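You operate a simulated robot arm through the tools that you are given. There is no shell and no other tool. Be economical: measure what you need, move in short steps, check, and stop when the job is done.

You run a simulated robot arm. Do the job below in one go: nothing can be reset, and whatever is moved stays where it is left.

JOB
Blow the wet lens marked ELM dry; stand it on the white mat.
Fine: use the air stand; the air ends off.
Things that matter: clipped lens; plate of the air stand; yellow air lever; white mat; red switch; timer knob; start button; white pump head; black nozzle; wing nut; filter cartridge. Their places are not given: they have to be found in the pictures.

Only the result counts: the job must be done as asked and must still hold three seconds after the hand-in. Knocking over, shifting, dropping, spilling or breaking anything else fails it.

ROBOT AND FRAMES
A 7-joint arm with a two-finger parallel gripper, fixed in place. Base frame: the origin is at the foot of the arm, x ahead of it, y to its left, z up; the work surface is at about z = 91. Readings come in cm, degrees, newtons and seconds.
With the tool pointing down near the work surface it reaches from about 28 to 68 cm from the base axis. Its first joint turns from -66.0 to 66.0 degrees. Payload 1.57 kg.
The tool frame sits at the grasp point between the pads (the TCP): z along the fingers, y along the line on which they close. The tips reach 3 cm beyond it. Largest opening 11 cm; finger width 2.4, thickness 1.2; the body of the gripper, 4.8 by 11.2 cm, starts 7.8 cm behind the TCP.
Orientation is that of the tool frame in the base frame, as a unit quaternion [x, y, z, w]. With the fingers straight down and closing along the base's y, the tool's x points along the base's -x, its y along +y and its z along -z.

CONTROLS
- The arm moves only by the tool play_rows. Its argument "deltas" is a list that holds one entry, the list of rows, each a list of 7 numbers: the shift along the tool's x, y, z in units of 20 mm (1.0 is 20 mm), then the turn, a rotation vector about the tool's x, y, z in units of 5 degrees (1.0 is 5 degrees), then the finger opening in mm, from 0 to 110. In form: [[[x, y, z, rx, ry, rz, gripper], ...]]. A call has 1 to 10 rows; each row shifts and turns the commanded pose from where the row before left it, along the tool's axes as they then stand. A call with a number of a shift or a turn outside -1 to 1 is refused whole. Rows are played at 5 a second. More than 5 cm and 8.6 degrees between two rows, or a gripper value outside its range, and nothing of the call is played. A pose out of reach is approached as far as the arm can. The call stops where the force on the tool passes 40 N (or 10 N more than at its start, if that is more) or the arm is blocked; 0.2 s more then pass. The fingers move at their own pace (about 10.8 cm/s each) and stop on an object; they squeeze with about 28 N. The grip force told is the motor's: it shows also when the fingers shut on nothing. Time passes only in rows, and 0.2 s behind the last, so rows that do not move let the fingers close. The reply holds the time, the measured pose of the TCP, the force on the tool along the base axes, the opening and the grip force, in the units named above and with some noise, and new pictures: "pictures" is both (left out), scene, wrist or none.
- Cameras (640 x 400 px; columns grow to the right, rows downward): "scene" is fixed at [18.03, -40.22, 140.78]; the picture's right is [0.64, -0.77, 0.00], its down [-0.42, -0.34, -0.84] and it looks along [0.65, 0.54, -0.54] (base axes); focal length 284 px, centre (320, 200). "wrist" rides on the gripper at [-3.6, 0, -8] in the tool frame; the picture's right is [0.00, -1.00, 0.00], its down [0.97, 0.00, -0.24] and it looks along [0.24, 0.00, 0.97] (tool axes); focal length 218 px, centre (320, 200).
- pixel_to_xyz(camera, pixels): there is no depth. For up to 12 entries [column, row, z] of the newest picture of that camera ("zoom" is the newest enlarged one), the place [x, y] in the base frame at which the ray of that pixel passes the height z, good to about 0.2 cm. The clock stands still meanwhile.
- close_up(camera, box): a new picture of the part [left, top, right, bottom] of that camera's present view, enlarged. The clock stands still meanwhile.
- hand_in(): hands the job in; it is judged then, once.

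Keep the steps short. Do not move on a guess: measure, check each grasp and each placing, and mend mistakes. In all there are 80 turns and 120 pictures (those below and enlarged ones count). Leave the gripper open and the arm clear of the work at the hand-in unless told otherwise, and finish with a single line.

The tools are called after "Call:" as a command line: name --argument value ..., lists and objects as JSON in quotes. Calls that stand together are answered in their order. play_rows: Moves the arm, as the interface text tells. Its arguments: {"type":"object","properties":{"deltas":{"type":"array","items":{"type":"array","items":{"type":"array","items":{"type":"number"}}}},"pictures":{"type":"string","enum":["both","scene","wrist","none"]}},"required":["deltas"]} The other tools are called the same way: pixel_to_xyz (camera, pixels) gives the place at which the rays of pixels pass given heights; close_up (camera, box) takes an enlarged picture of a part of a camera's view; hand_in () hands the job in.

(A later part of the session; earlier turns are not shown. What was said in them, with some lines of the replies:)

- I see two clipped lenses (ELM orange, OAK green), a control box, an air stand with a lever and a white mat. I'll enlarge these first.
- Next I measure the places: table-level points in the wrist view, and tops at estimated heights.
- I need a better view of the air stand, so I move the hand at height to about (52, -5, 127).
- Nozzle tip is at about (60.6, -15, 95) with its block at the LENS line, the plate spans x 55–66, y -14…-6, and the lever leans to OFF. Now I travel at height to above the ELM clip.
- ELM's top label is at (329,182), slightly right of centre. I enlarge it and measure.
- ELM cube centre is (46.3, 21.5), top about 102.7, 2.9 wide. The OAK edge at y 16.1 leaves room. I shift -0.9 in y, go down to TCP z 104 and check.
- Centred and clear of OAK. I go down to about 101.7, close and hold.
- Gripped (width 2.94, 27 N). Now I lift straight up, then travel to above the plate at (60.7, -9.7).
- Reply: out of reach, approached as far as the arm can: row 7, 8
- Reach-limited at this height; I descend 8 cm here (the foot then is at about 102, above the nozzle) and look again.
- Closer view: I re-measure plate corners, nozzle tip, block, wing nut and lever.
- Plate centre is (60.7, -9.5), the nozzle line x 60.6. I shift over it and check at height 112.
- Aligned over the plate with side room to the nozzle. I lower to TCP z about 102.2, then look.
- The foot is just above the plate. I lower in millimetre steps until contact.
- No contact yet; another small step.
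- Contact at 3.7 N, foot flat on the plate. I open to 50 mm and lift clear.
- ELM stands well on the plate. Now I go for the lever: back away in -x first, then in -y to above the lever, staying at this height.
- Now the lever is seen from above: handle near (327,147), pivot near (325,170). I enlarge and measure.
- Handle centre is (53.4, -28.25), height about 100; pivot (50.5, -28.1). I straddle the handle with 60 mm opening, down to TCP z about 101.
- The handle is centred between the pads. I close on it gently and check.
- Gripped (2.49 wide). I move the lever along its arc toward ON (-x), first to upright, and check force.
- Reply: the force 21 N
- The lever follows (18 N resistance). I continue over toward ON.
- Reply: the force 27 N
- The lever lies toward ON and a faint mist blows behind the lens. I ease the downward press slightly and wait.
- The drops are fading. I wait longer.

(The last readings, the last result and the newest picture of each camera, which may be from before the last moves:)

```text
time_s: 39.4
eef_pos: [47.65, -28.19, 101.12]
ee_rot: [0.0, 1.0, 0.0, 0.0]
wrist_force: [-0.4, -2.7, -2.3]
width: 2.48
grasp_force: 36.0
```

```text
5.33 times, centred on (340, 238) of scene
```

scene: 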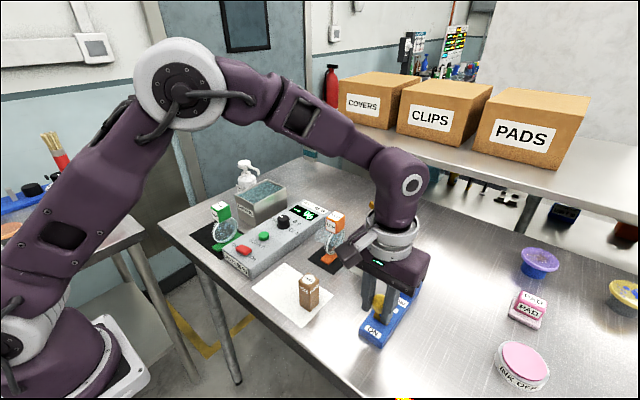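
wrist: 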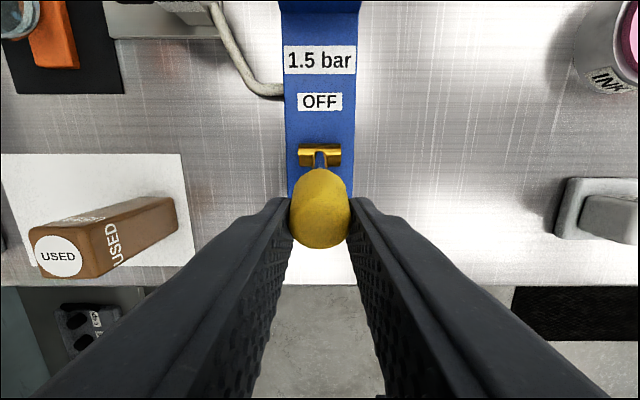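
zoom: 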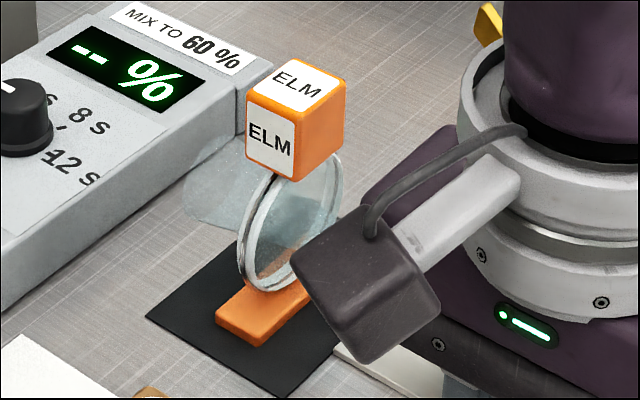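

No drops left. I add two more seconds for margin, then move the lever back over its arc to OFF.

Call:
play_rows --deltas '[[[0, 0, 0, 0, 0, 0, 20], [0, 0, 0, 0, 0, 0, 20], [0, 0, 0, 0, 0, 0, 20], [0, 0, 0, 0, 0, 0, 20], [0, 0, 0, 0, 0, 0, 20], [0, 0, 0, 0, 0, 0, 20], [0, 0, 0, 0, 0, 0, 20], [0, 0, 0, 0, 0, 0, 20], [0, 0, 0, 0, 0, 0, 20], [0, 0, 0, 0, 0, 0, 20]]]' --pictures "none"

Call:
play_rows --deltas '[[[-0.26, 0, -0.1, 0, 0, 0, 20], [-0.28, 0, -0.08, 0, 0, 0, 20], [-0.29, 0, -0.05, 0, 0, 0, 20], [-0.29, 0, -0.03, 0, 0, 0, 20], [-0.3, 0, 0, 0, 0, 0, 20]]]' --pictures "none"

Call:
play_rows --deltas '[[[-0.3, 0, 0.01, 0, 0, 0, 20], [-0.29, 0, 0.04, 0, 0, 0, 20], [-0.29, 0, 0.06, 0, 0, 0, 20], [-0.28, 0, 0.08, 0, 0, 0, 20], [-0.28, 0, 0.11, 0, 0, 0, 20]]]'

```text
time_s: 41.6
eef_pos: [47.67, -28.2, 101.03]
ee_rot: [-0.001, 1.0, 0.001, 0.001]
wrist_force: [3.8, -3.3, 3.7]
width: 2.49
grasp_force: 36.0
```

```text
time_s: 42.8
eef_pos: [50.41, -28.18, 101.55]
ee_rot: [0.0, 1.0, 0.0, -0.001]
wrist_force: [-18.5, 3.1, -2.9]
width: 2.51
grasp_force: 36.7
```

```text
time_s: 44.0
eef_pos: [53.25, -28.18, 101.14]
ee_rot: [0.001, 1.0, 0.0, -0.001]
wrist_force: [-24.3, 1.6, 9.4]
width: 2.51
grasp_force: 36.7
```

scene: 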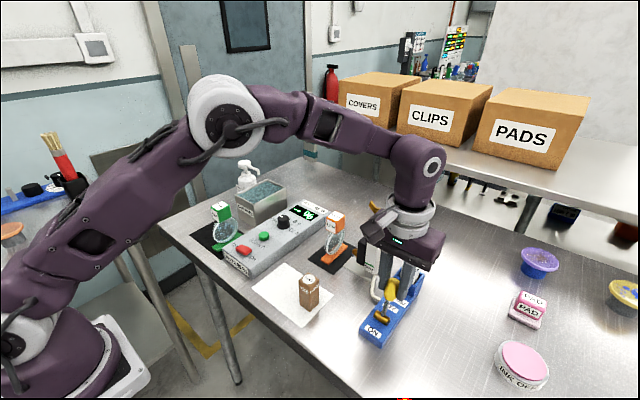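
wrist: 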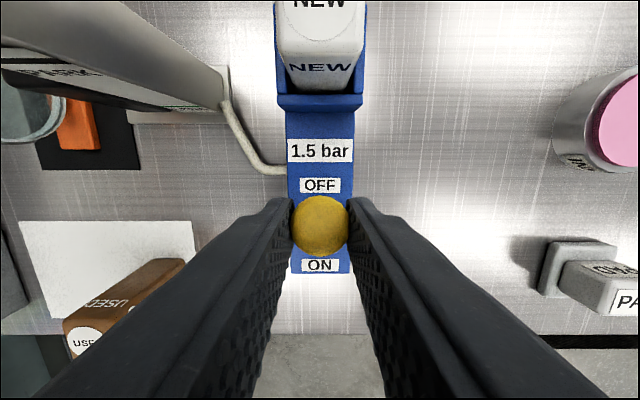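

Nearly back at the starting place (53.25 against 53.45). I push a little further to the end stop, then open and look.

Call:
play_rows --deltas '[[[-0.12, 0, 0.1, 0, 0, 0, 20], [0, 0, 0, 0, 0, 0, 20], [0, 0, 0, 0, 0, 0, 20]]]' --pictures "none"

```text
time_s: 44.8
eef_pos: [53.37, -28.25, 100.83]
ee_rot: [0.001, 1.0, -0.001, 0.0]
wrist_force: [-26.4, 0.5, 24.5]
width: 2.5
grasp_force: 36.7
```

Forces show it against its stop. I release to 60 mm and rise.

Call:
play_rows --deltas '[[[0, 0, 0, 0, 0, 0, 60], [0, 0, 0, 0, 0, 0, 60], [0, 0, -1, 0, 0, 0, 60], [0, 0, -1, 0, 0, 0, 60], [0, 0, -1, 0, 0, 0, 60], [0, 0, -1, 0, 0, 0, 60], [0, 0, -1, 0, 0, 0, 60], [0, 0, -1, 0, 0, 0, 60], [0, 0, -1, 0, 0, 0, 60], [0.9, 0, 0, 0, 0, 0, 60]]]'

Call:
close_up --camera "scene" --box '[300, 200, 440, 350]'

```text
time_s: 47.0
eef_pos: [51.76, -28.18, 114.68]
ee_rot: [0.0, 1.0, 0.002, 0.0]
wrist_force: [-0.7, -0.8, -0.4]
width: 6.01
grasp_force: 0.1
```

scene: 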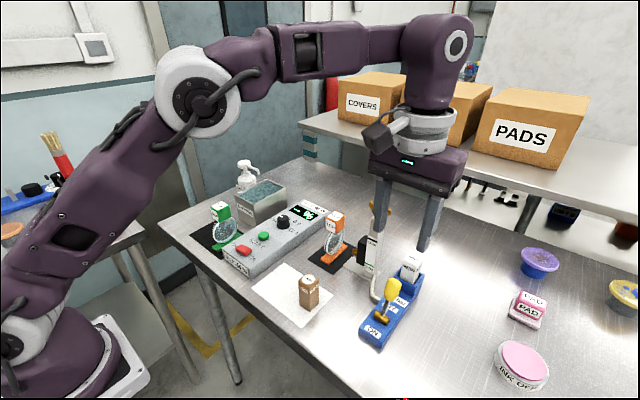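
wrist: 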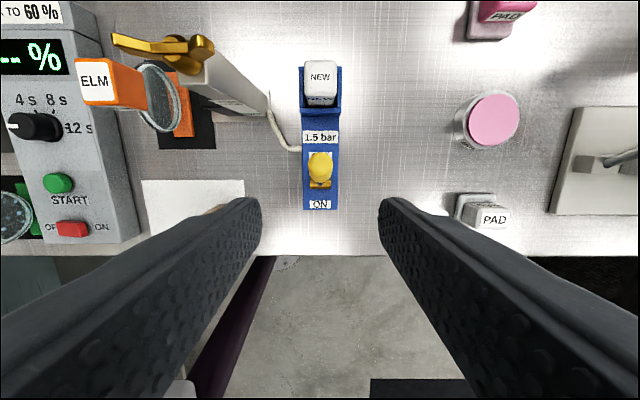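

```text
2.67 times, centred on (370, 275) of scene
```

zoom: 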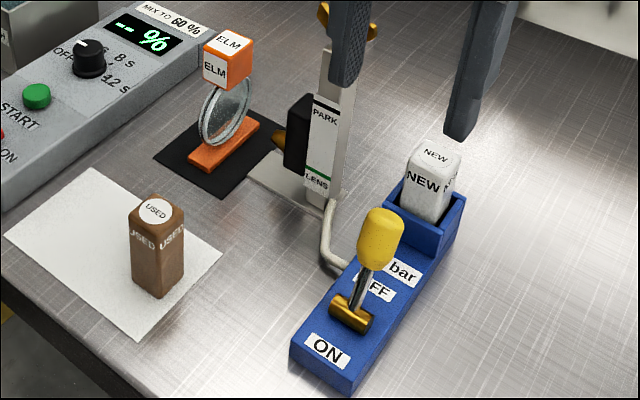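

The lever is back at OFF and the mist is gone. I check the lens itself closely.

Call:
close_up --camera "scene" --box '[310, 205, 370, 275]'

Call:
close_up --camera "scene" --box '[195, 195, 255, 255]'

```text
5.71 times, centred on (340, 240) of scene
```

zoom: 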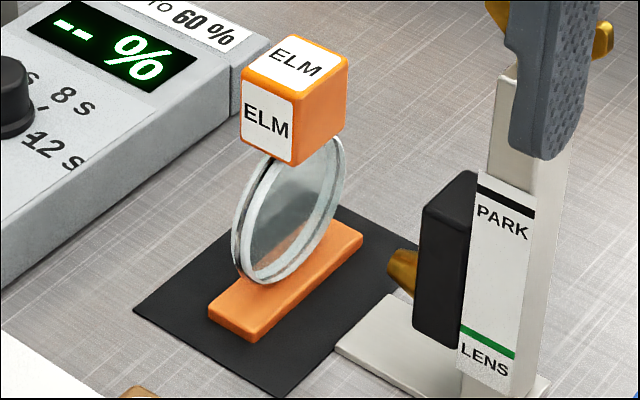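

```text
6.67 times, centred on (225, 225) of scene
```

zoom: 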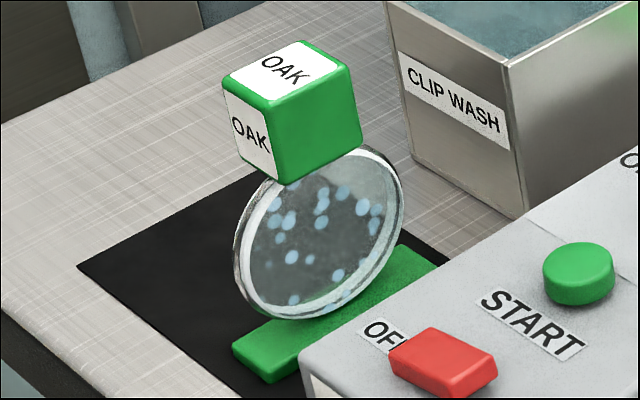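

ELM is free of drops (OAK still has them). I return to above ELM by the same route.

Call:
play_rows --deltas '[[[0.95, 0, 0, 0, 0, 0, 60], [0, 0.93, 0, 0, 0, 0, 60], [0, 0.93, 0, 0, 0, 0, 60], [0, 0.93, 0, 0, 0, 0, 60], [0, 0.93, 0, 0, 0, 0, 60], [0, 0.93, 0, 0, 0, 0, 60], [0, 0.93, 0, 0, 0, 0, 60], [0, 0.93, 0, 0, 0, 0, 60], [0, 0.93, 0, 0, 0, 0, 60], [0, 0.93, 0, 0, 0, 0, 60]]]' --pictures "none"

Call:
play_rows --deltas '[[[-0.9, 0.4, 0, 0, 0, 0, 60], [-0.9, 0, 0, 0, 0, 0, 56], [-0.9, 0, 0, 0, 0, 0, 56], [-0.9, 0, 0, 0, 0, 0, 56], [-0.9, 0, 0, 0, 0, 0, 56], [-0.9, 0, 0, 0, 0, 0, 50], [0, 0, 0.9, 0, 0, 0, 50], [0, 0, 0.9, 0, 0, 0, 50], [0, 0, 0, 0, 0, 0, 50]]]'

```text
time_s: 49.2
eef_pos: [49.88, -11.39, 114.69]
ee_rot: [0.001, 1.0, 0.001, 0.0]
wrist_force: [0.7, 0.4, 0.4]
width: 5.98
grasp_force: 0.0
```

```text
time_s: 51.2
eef_pos: [60.73, -10.54, 111.15]
ee_rot: [0.0, 1.0, 0.0, 0.0]
wrist_force: [-0.3, 0.4, -0.1]
width: 5.01
grasp_force: 0.0
```

scene: 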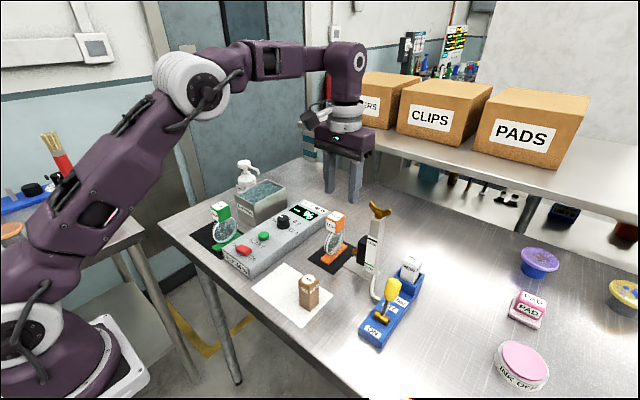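
wrist: 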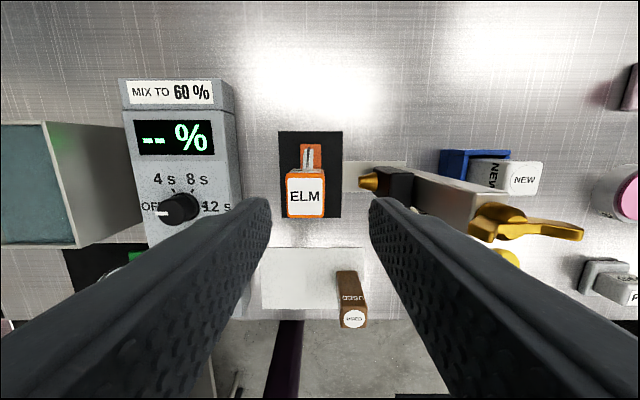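

I need +1.0 in y. Then down to TCP z 104 for a check.

Call:
play_rows --deltas '[[[0, 0.51, 0, 0, 0, 0, 50], [0, 0, 0.9, 0, 0, 0, 50], [0, 0, 0.9, 0, 0, 0, 50], [0, 0, 0.9, 0, 0, 0, 50], [0, 0, 0.9, 0, 0, 0, 50], [0, 0, 0, 0, 0, 0, 50]]]' --pictures "wrist"

```text
time_s: 52.6
eef_pos: [60.69, -9.73, 103.81]
ee_rot: [0.001, 1.0, 0.0, 0.0]
wrist_force: [0.7, 0.1, 1.4]
width: 5.04
grasp_force: 0.1
```

wrist: 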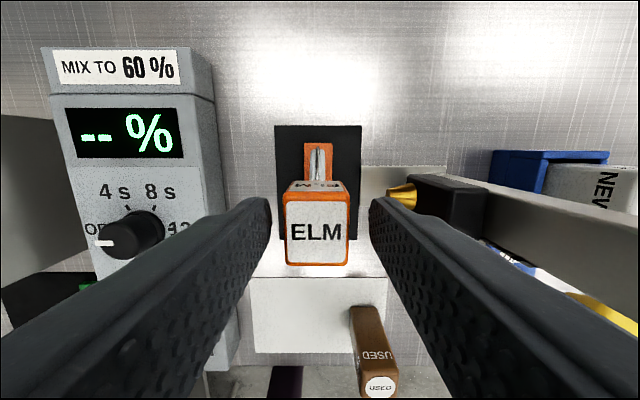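

Nearly centred (317 against 320). I lower to 101.8, nudge 0.1 in y and grip.

Call:
play_rows --deltas '[[[0, 0.07, 0.5, 0, 0, 0, 50], [0, 0, 0.5, 0, 0, 0, 50], [0, 0, 0, 0, 0, 0, 50], [0, 0, 0, 0, 0, 0, 25], [0, 0, 0, 0, 0, 0, 25], [0, 0, 0, 0, 0, 0, 25]]]' --pictures "none"

Call:
play_rows --deltas '[[[0, 0, -0.5, 0, 0, 0, 25], [0, 0, -1, 0, 0, 0, 25], [0, 0, -1, 0, 0, 0, 25], [0, 0, -1, 0, 0, 0, 25], [0, 0, -1, 0, 0, 0, 25], [0, 0, -1, 0, 0, 0, 25], [0, 0, 0, 0, 0, 0, 25]]]'

```text
time_s: 54.0
eef_pos: [60.71, -9.57, 101.83]
ee_rot: [-0.001, 1.0, 0.0, 0.0]
wrist_force: [-0.7, -0.4, 0.8]
width: 2.94
grasp_force: 28.3
```

```text
time_s: 55.6
eef_pos: [60.78, -9.6, 113.08]
ee_rot: [0.0, 1.0, 0.0, 0.0]
wrist_force: [0.0, 1.0, -0.6]
width: 2.95
grasp_force: 28.6
```

scene: 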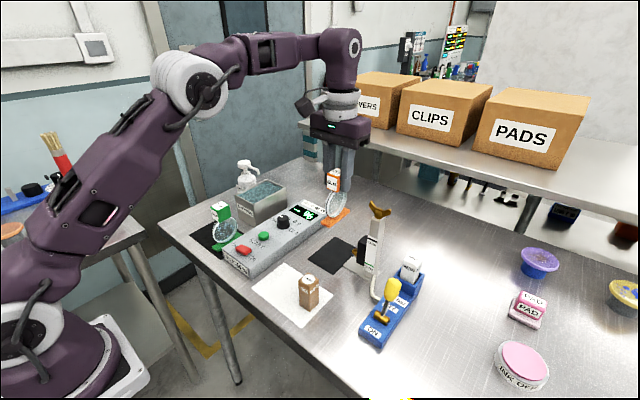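
wrist: 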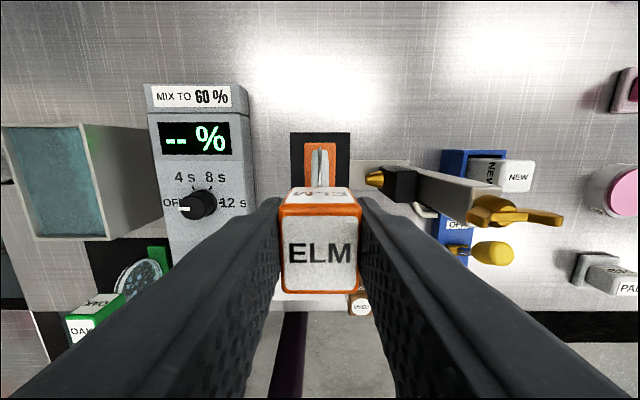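

Held and lifted. I move to above the free left part of the white mat, about (45.7, -6.5).

Call:
play_rows --deltas '[[[0.94, 0.19, 0, 0, 0, 0, 25], [0.94, 0.19, 0, 0, 0, 0, 25], [0.94, 0.19, 0, 0, 0, 0, 25], [0.94, 0.19, 0, 0, 0, 0, 25], [0.94, 0.19, 0, 0, 0, 0, 25], [0.94, 0.19, 0, 0, 0, 0, 25], [0.94, 0.19, 0, 0, 0, 0, 25], [0.94, 0.19, 0, 0, 0, 0, 25], [0, 0, 0, 0, 0, 0, 25]]]'

```text
time_s: 57.6
eef_pos: [45.54, -6.51, 112.92]
ee_rot: [0.0, 1.0, 0.0, 0.0]
wrist_force: [-0.6, -0.8, -0.1]
width: 2.95
grasp_force: 27.8
```

scene: 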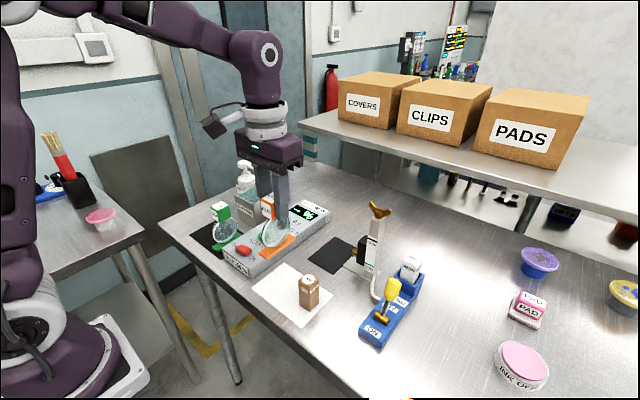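
wrist: 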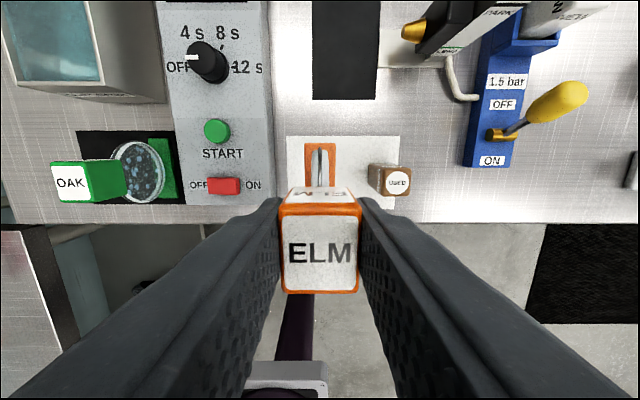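

Call:
pixel_to_xyz --camera "wrist" --pixels '[[287, 136, 91], [400, 136, 91], [286, 191, 91], [370, 190, 91], [383, 193, 97], [272, 180, 95], [304, 143, 102.5], [336, 143, 102.5]]'

Call:
pixel_to_xyz --camera "scene" --pixels '[[253, 293, 91], [303, 327, 91], [287, 263, 91], [310, 279, 97], [310, 279, 98], [310, 310, 91], [301, 304, 91]]'

```text
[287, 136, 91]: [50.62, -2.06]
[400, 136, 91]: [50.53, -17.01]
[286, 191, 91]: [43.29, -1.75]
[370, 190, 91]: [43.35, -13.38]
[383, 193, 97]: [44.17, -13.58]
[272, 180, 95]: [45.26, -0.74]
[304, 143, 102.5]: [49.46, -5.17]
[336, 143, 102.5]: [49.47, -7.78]
```

```text
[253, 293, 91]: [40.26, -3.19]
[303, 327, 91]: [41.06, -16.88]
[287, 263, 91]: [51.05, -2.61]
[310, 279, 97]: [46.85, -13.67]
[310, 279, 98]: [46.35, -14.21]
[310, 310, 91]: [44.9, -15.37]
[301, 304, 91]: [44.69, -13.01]
```

The mat spans x 40.8–50.6, y -17…-2, and USED begins at y about -13, so (45.6, -6.5) is free. I lower.

Call:
play_rows --deltas '[[[-0.05, 0, 0.9, 0, 0, 0, 25], [0, 0, 0.9, 0, 0, 0, 25], [0, 0, 0.9, 0, 0, 0, 25], [0, 0, 0.9, 0, 0, 0, 25], [0, 0, 0.9, 0, 0, 0, 25], [0, 0, 0.75, 0, 0, 0, 25], [0, 0, 0, 0, 0, 0, 25]]]'

```text
time_s: 59.2
eef_pos: [45.77, -6.41, 102.46]
ee_rot: [-0.001, 1.0, 0.0, 0.0]
wrist_force: [-0.3, 0.6, 0.2]
width: 2.96
grasp_force: 28.2
```

scene: 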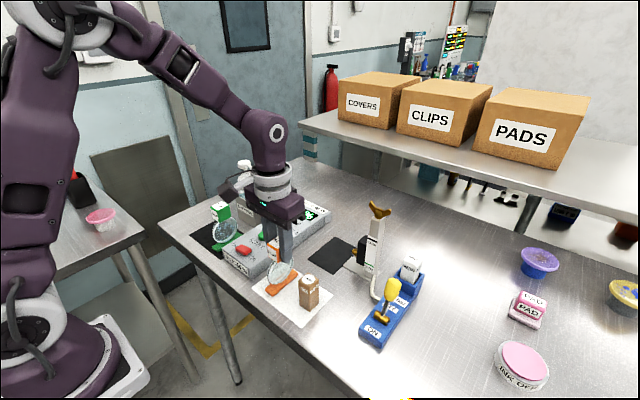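
wrist: 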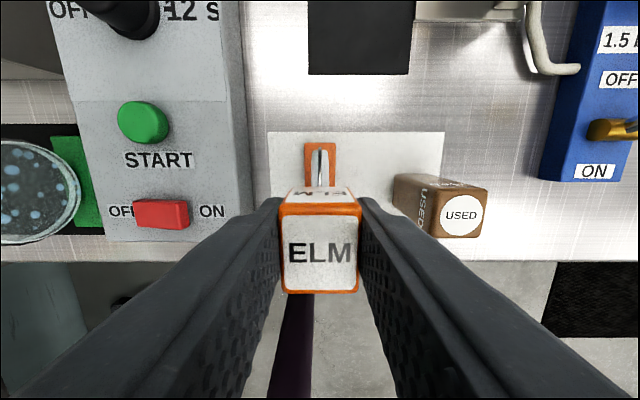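

Just above the mat and well placed. I lower in small steps until contact.

Call:
play_rows --deltas '[[[0, 0, 0.13, 0, 0, 0, 25], [0, 0, 0.1, 0, 0, 0, 25], [0, 0, 0, 0, 0, 0, 25]]]' --pictures "none"

Call:
play_rows --deltas '[[[0, 0, 0.07, 0, 0, 0, 25], [0, 0, 0, 0, 0, 0, 25]]]' --pictures "none"

```text
time_s: 60.0
eef_pos: [45.76, -6.58, 102.05]
ee_rot: [0.0, 1.0, 0.001, 0.0]
wrist_force: [0.0, 0.3, -0.5]
width: 2.96
grasp_force: 28.4
```

```text
time_s: 60.6
eef_pos: [45.65, -6.59, 101.85]
ee_rot: [0.0, 1.0, 0.0, 0.001]
wrist_force: [-2.9, 1.0, 24.7]
width: 2.95
grasp_force: 27.8
```

Contact (24.7 N). I ease up half a millimetre, release and rise.

Call:
play_rows --deltas '[[[0, 0, -0.03, 0, 0, 0, 25], [0, 0, 0, 0, 0, 0, 50], [0, 0, 0, 0, 0, 0, 50], [0, 0, 0, 0, 0, 0, 50], [0, 0, -0.5, 0, 0, 0, 50], [0, 0, -1, 0, 0, 0, 50], [0, 0, -1, 0, 0, 0, 50], [0, 0, -1, 0, 0, 0, 50], [0, 0, -1, 0, 0, 0, 50], [0, 0, -1, 0, 0, 0, 50]]]' --pictures "none"

Call:
play_rows --deltas '[[[0, 0.3, -1, 0, 0, 0, 80], [0, 0.6, -1, 0, 0, 0, 80], [0, 0.9, -1, 0, 0, 0, 110], [0, 0.9, -1, 0, 0, 0, 110], [0, 0.9, 0, 0, 0, 0, 110], [0, 0, 0, 0, 0, 0, 110]]]'

Call:
close_up --camera "scene" --box '[230, 220, 430, 350]'

```text
time_s: 62.8
eef_pos: [45.74, -6.59, 113.02]
ee_rot: [0.0, 1.0, 0.0, 0.0]
wrist_force: [0.0, -0.1, 0.2]
width: 5.03
grasp_force: 0.1
```

```text
time_s: 64.2
eef_pos: [45.8, 0.82, 120.93]
ee_rot: [0.0, 1.0, 0.0, 0.0]
wrist_force: [-0.1, -1.0, 0.1]
width: 10.97
grasp_force: 0.0
```

scene: 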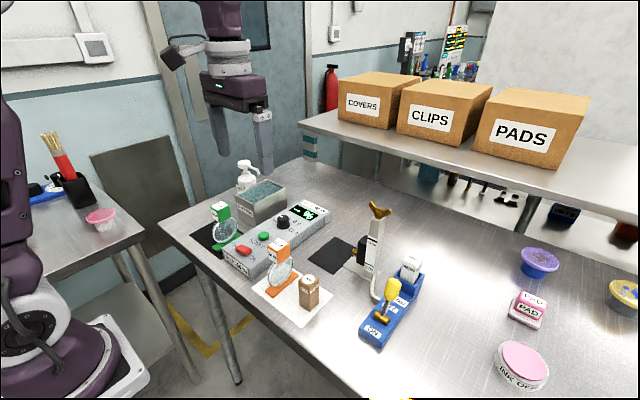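
wrist: 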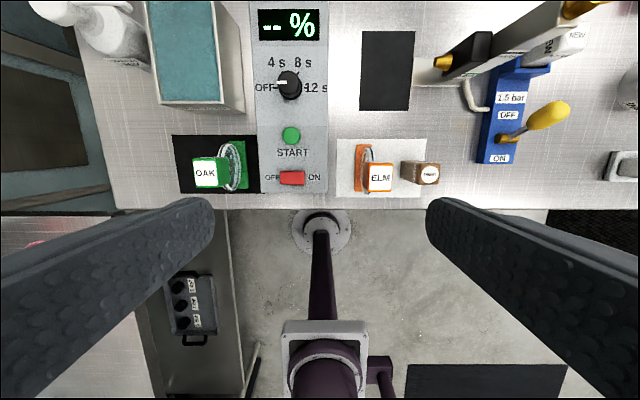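

```text
3.08 times, centred on (330, 285) of scene
```

zoom: 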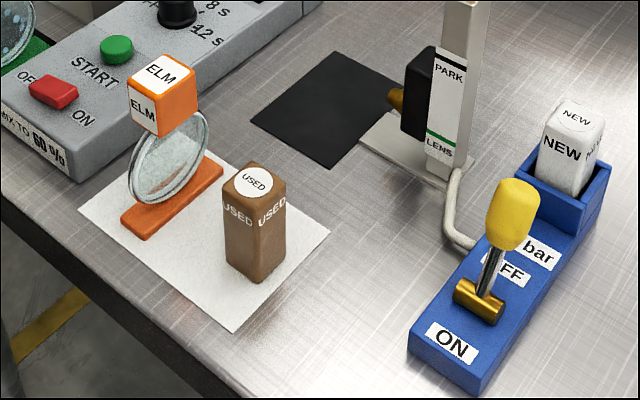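

ELM stands dry and upright inside the white mat, the lever is at OFF, everything else is where it was, and the hand is open and clear. I hand in.

Call:
hand_in

```text
The job is handed in.
```

The ELM lens was blown dry on the air stand and now stands on the white mat, the air is off, and the job is handed in.
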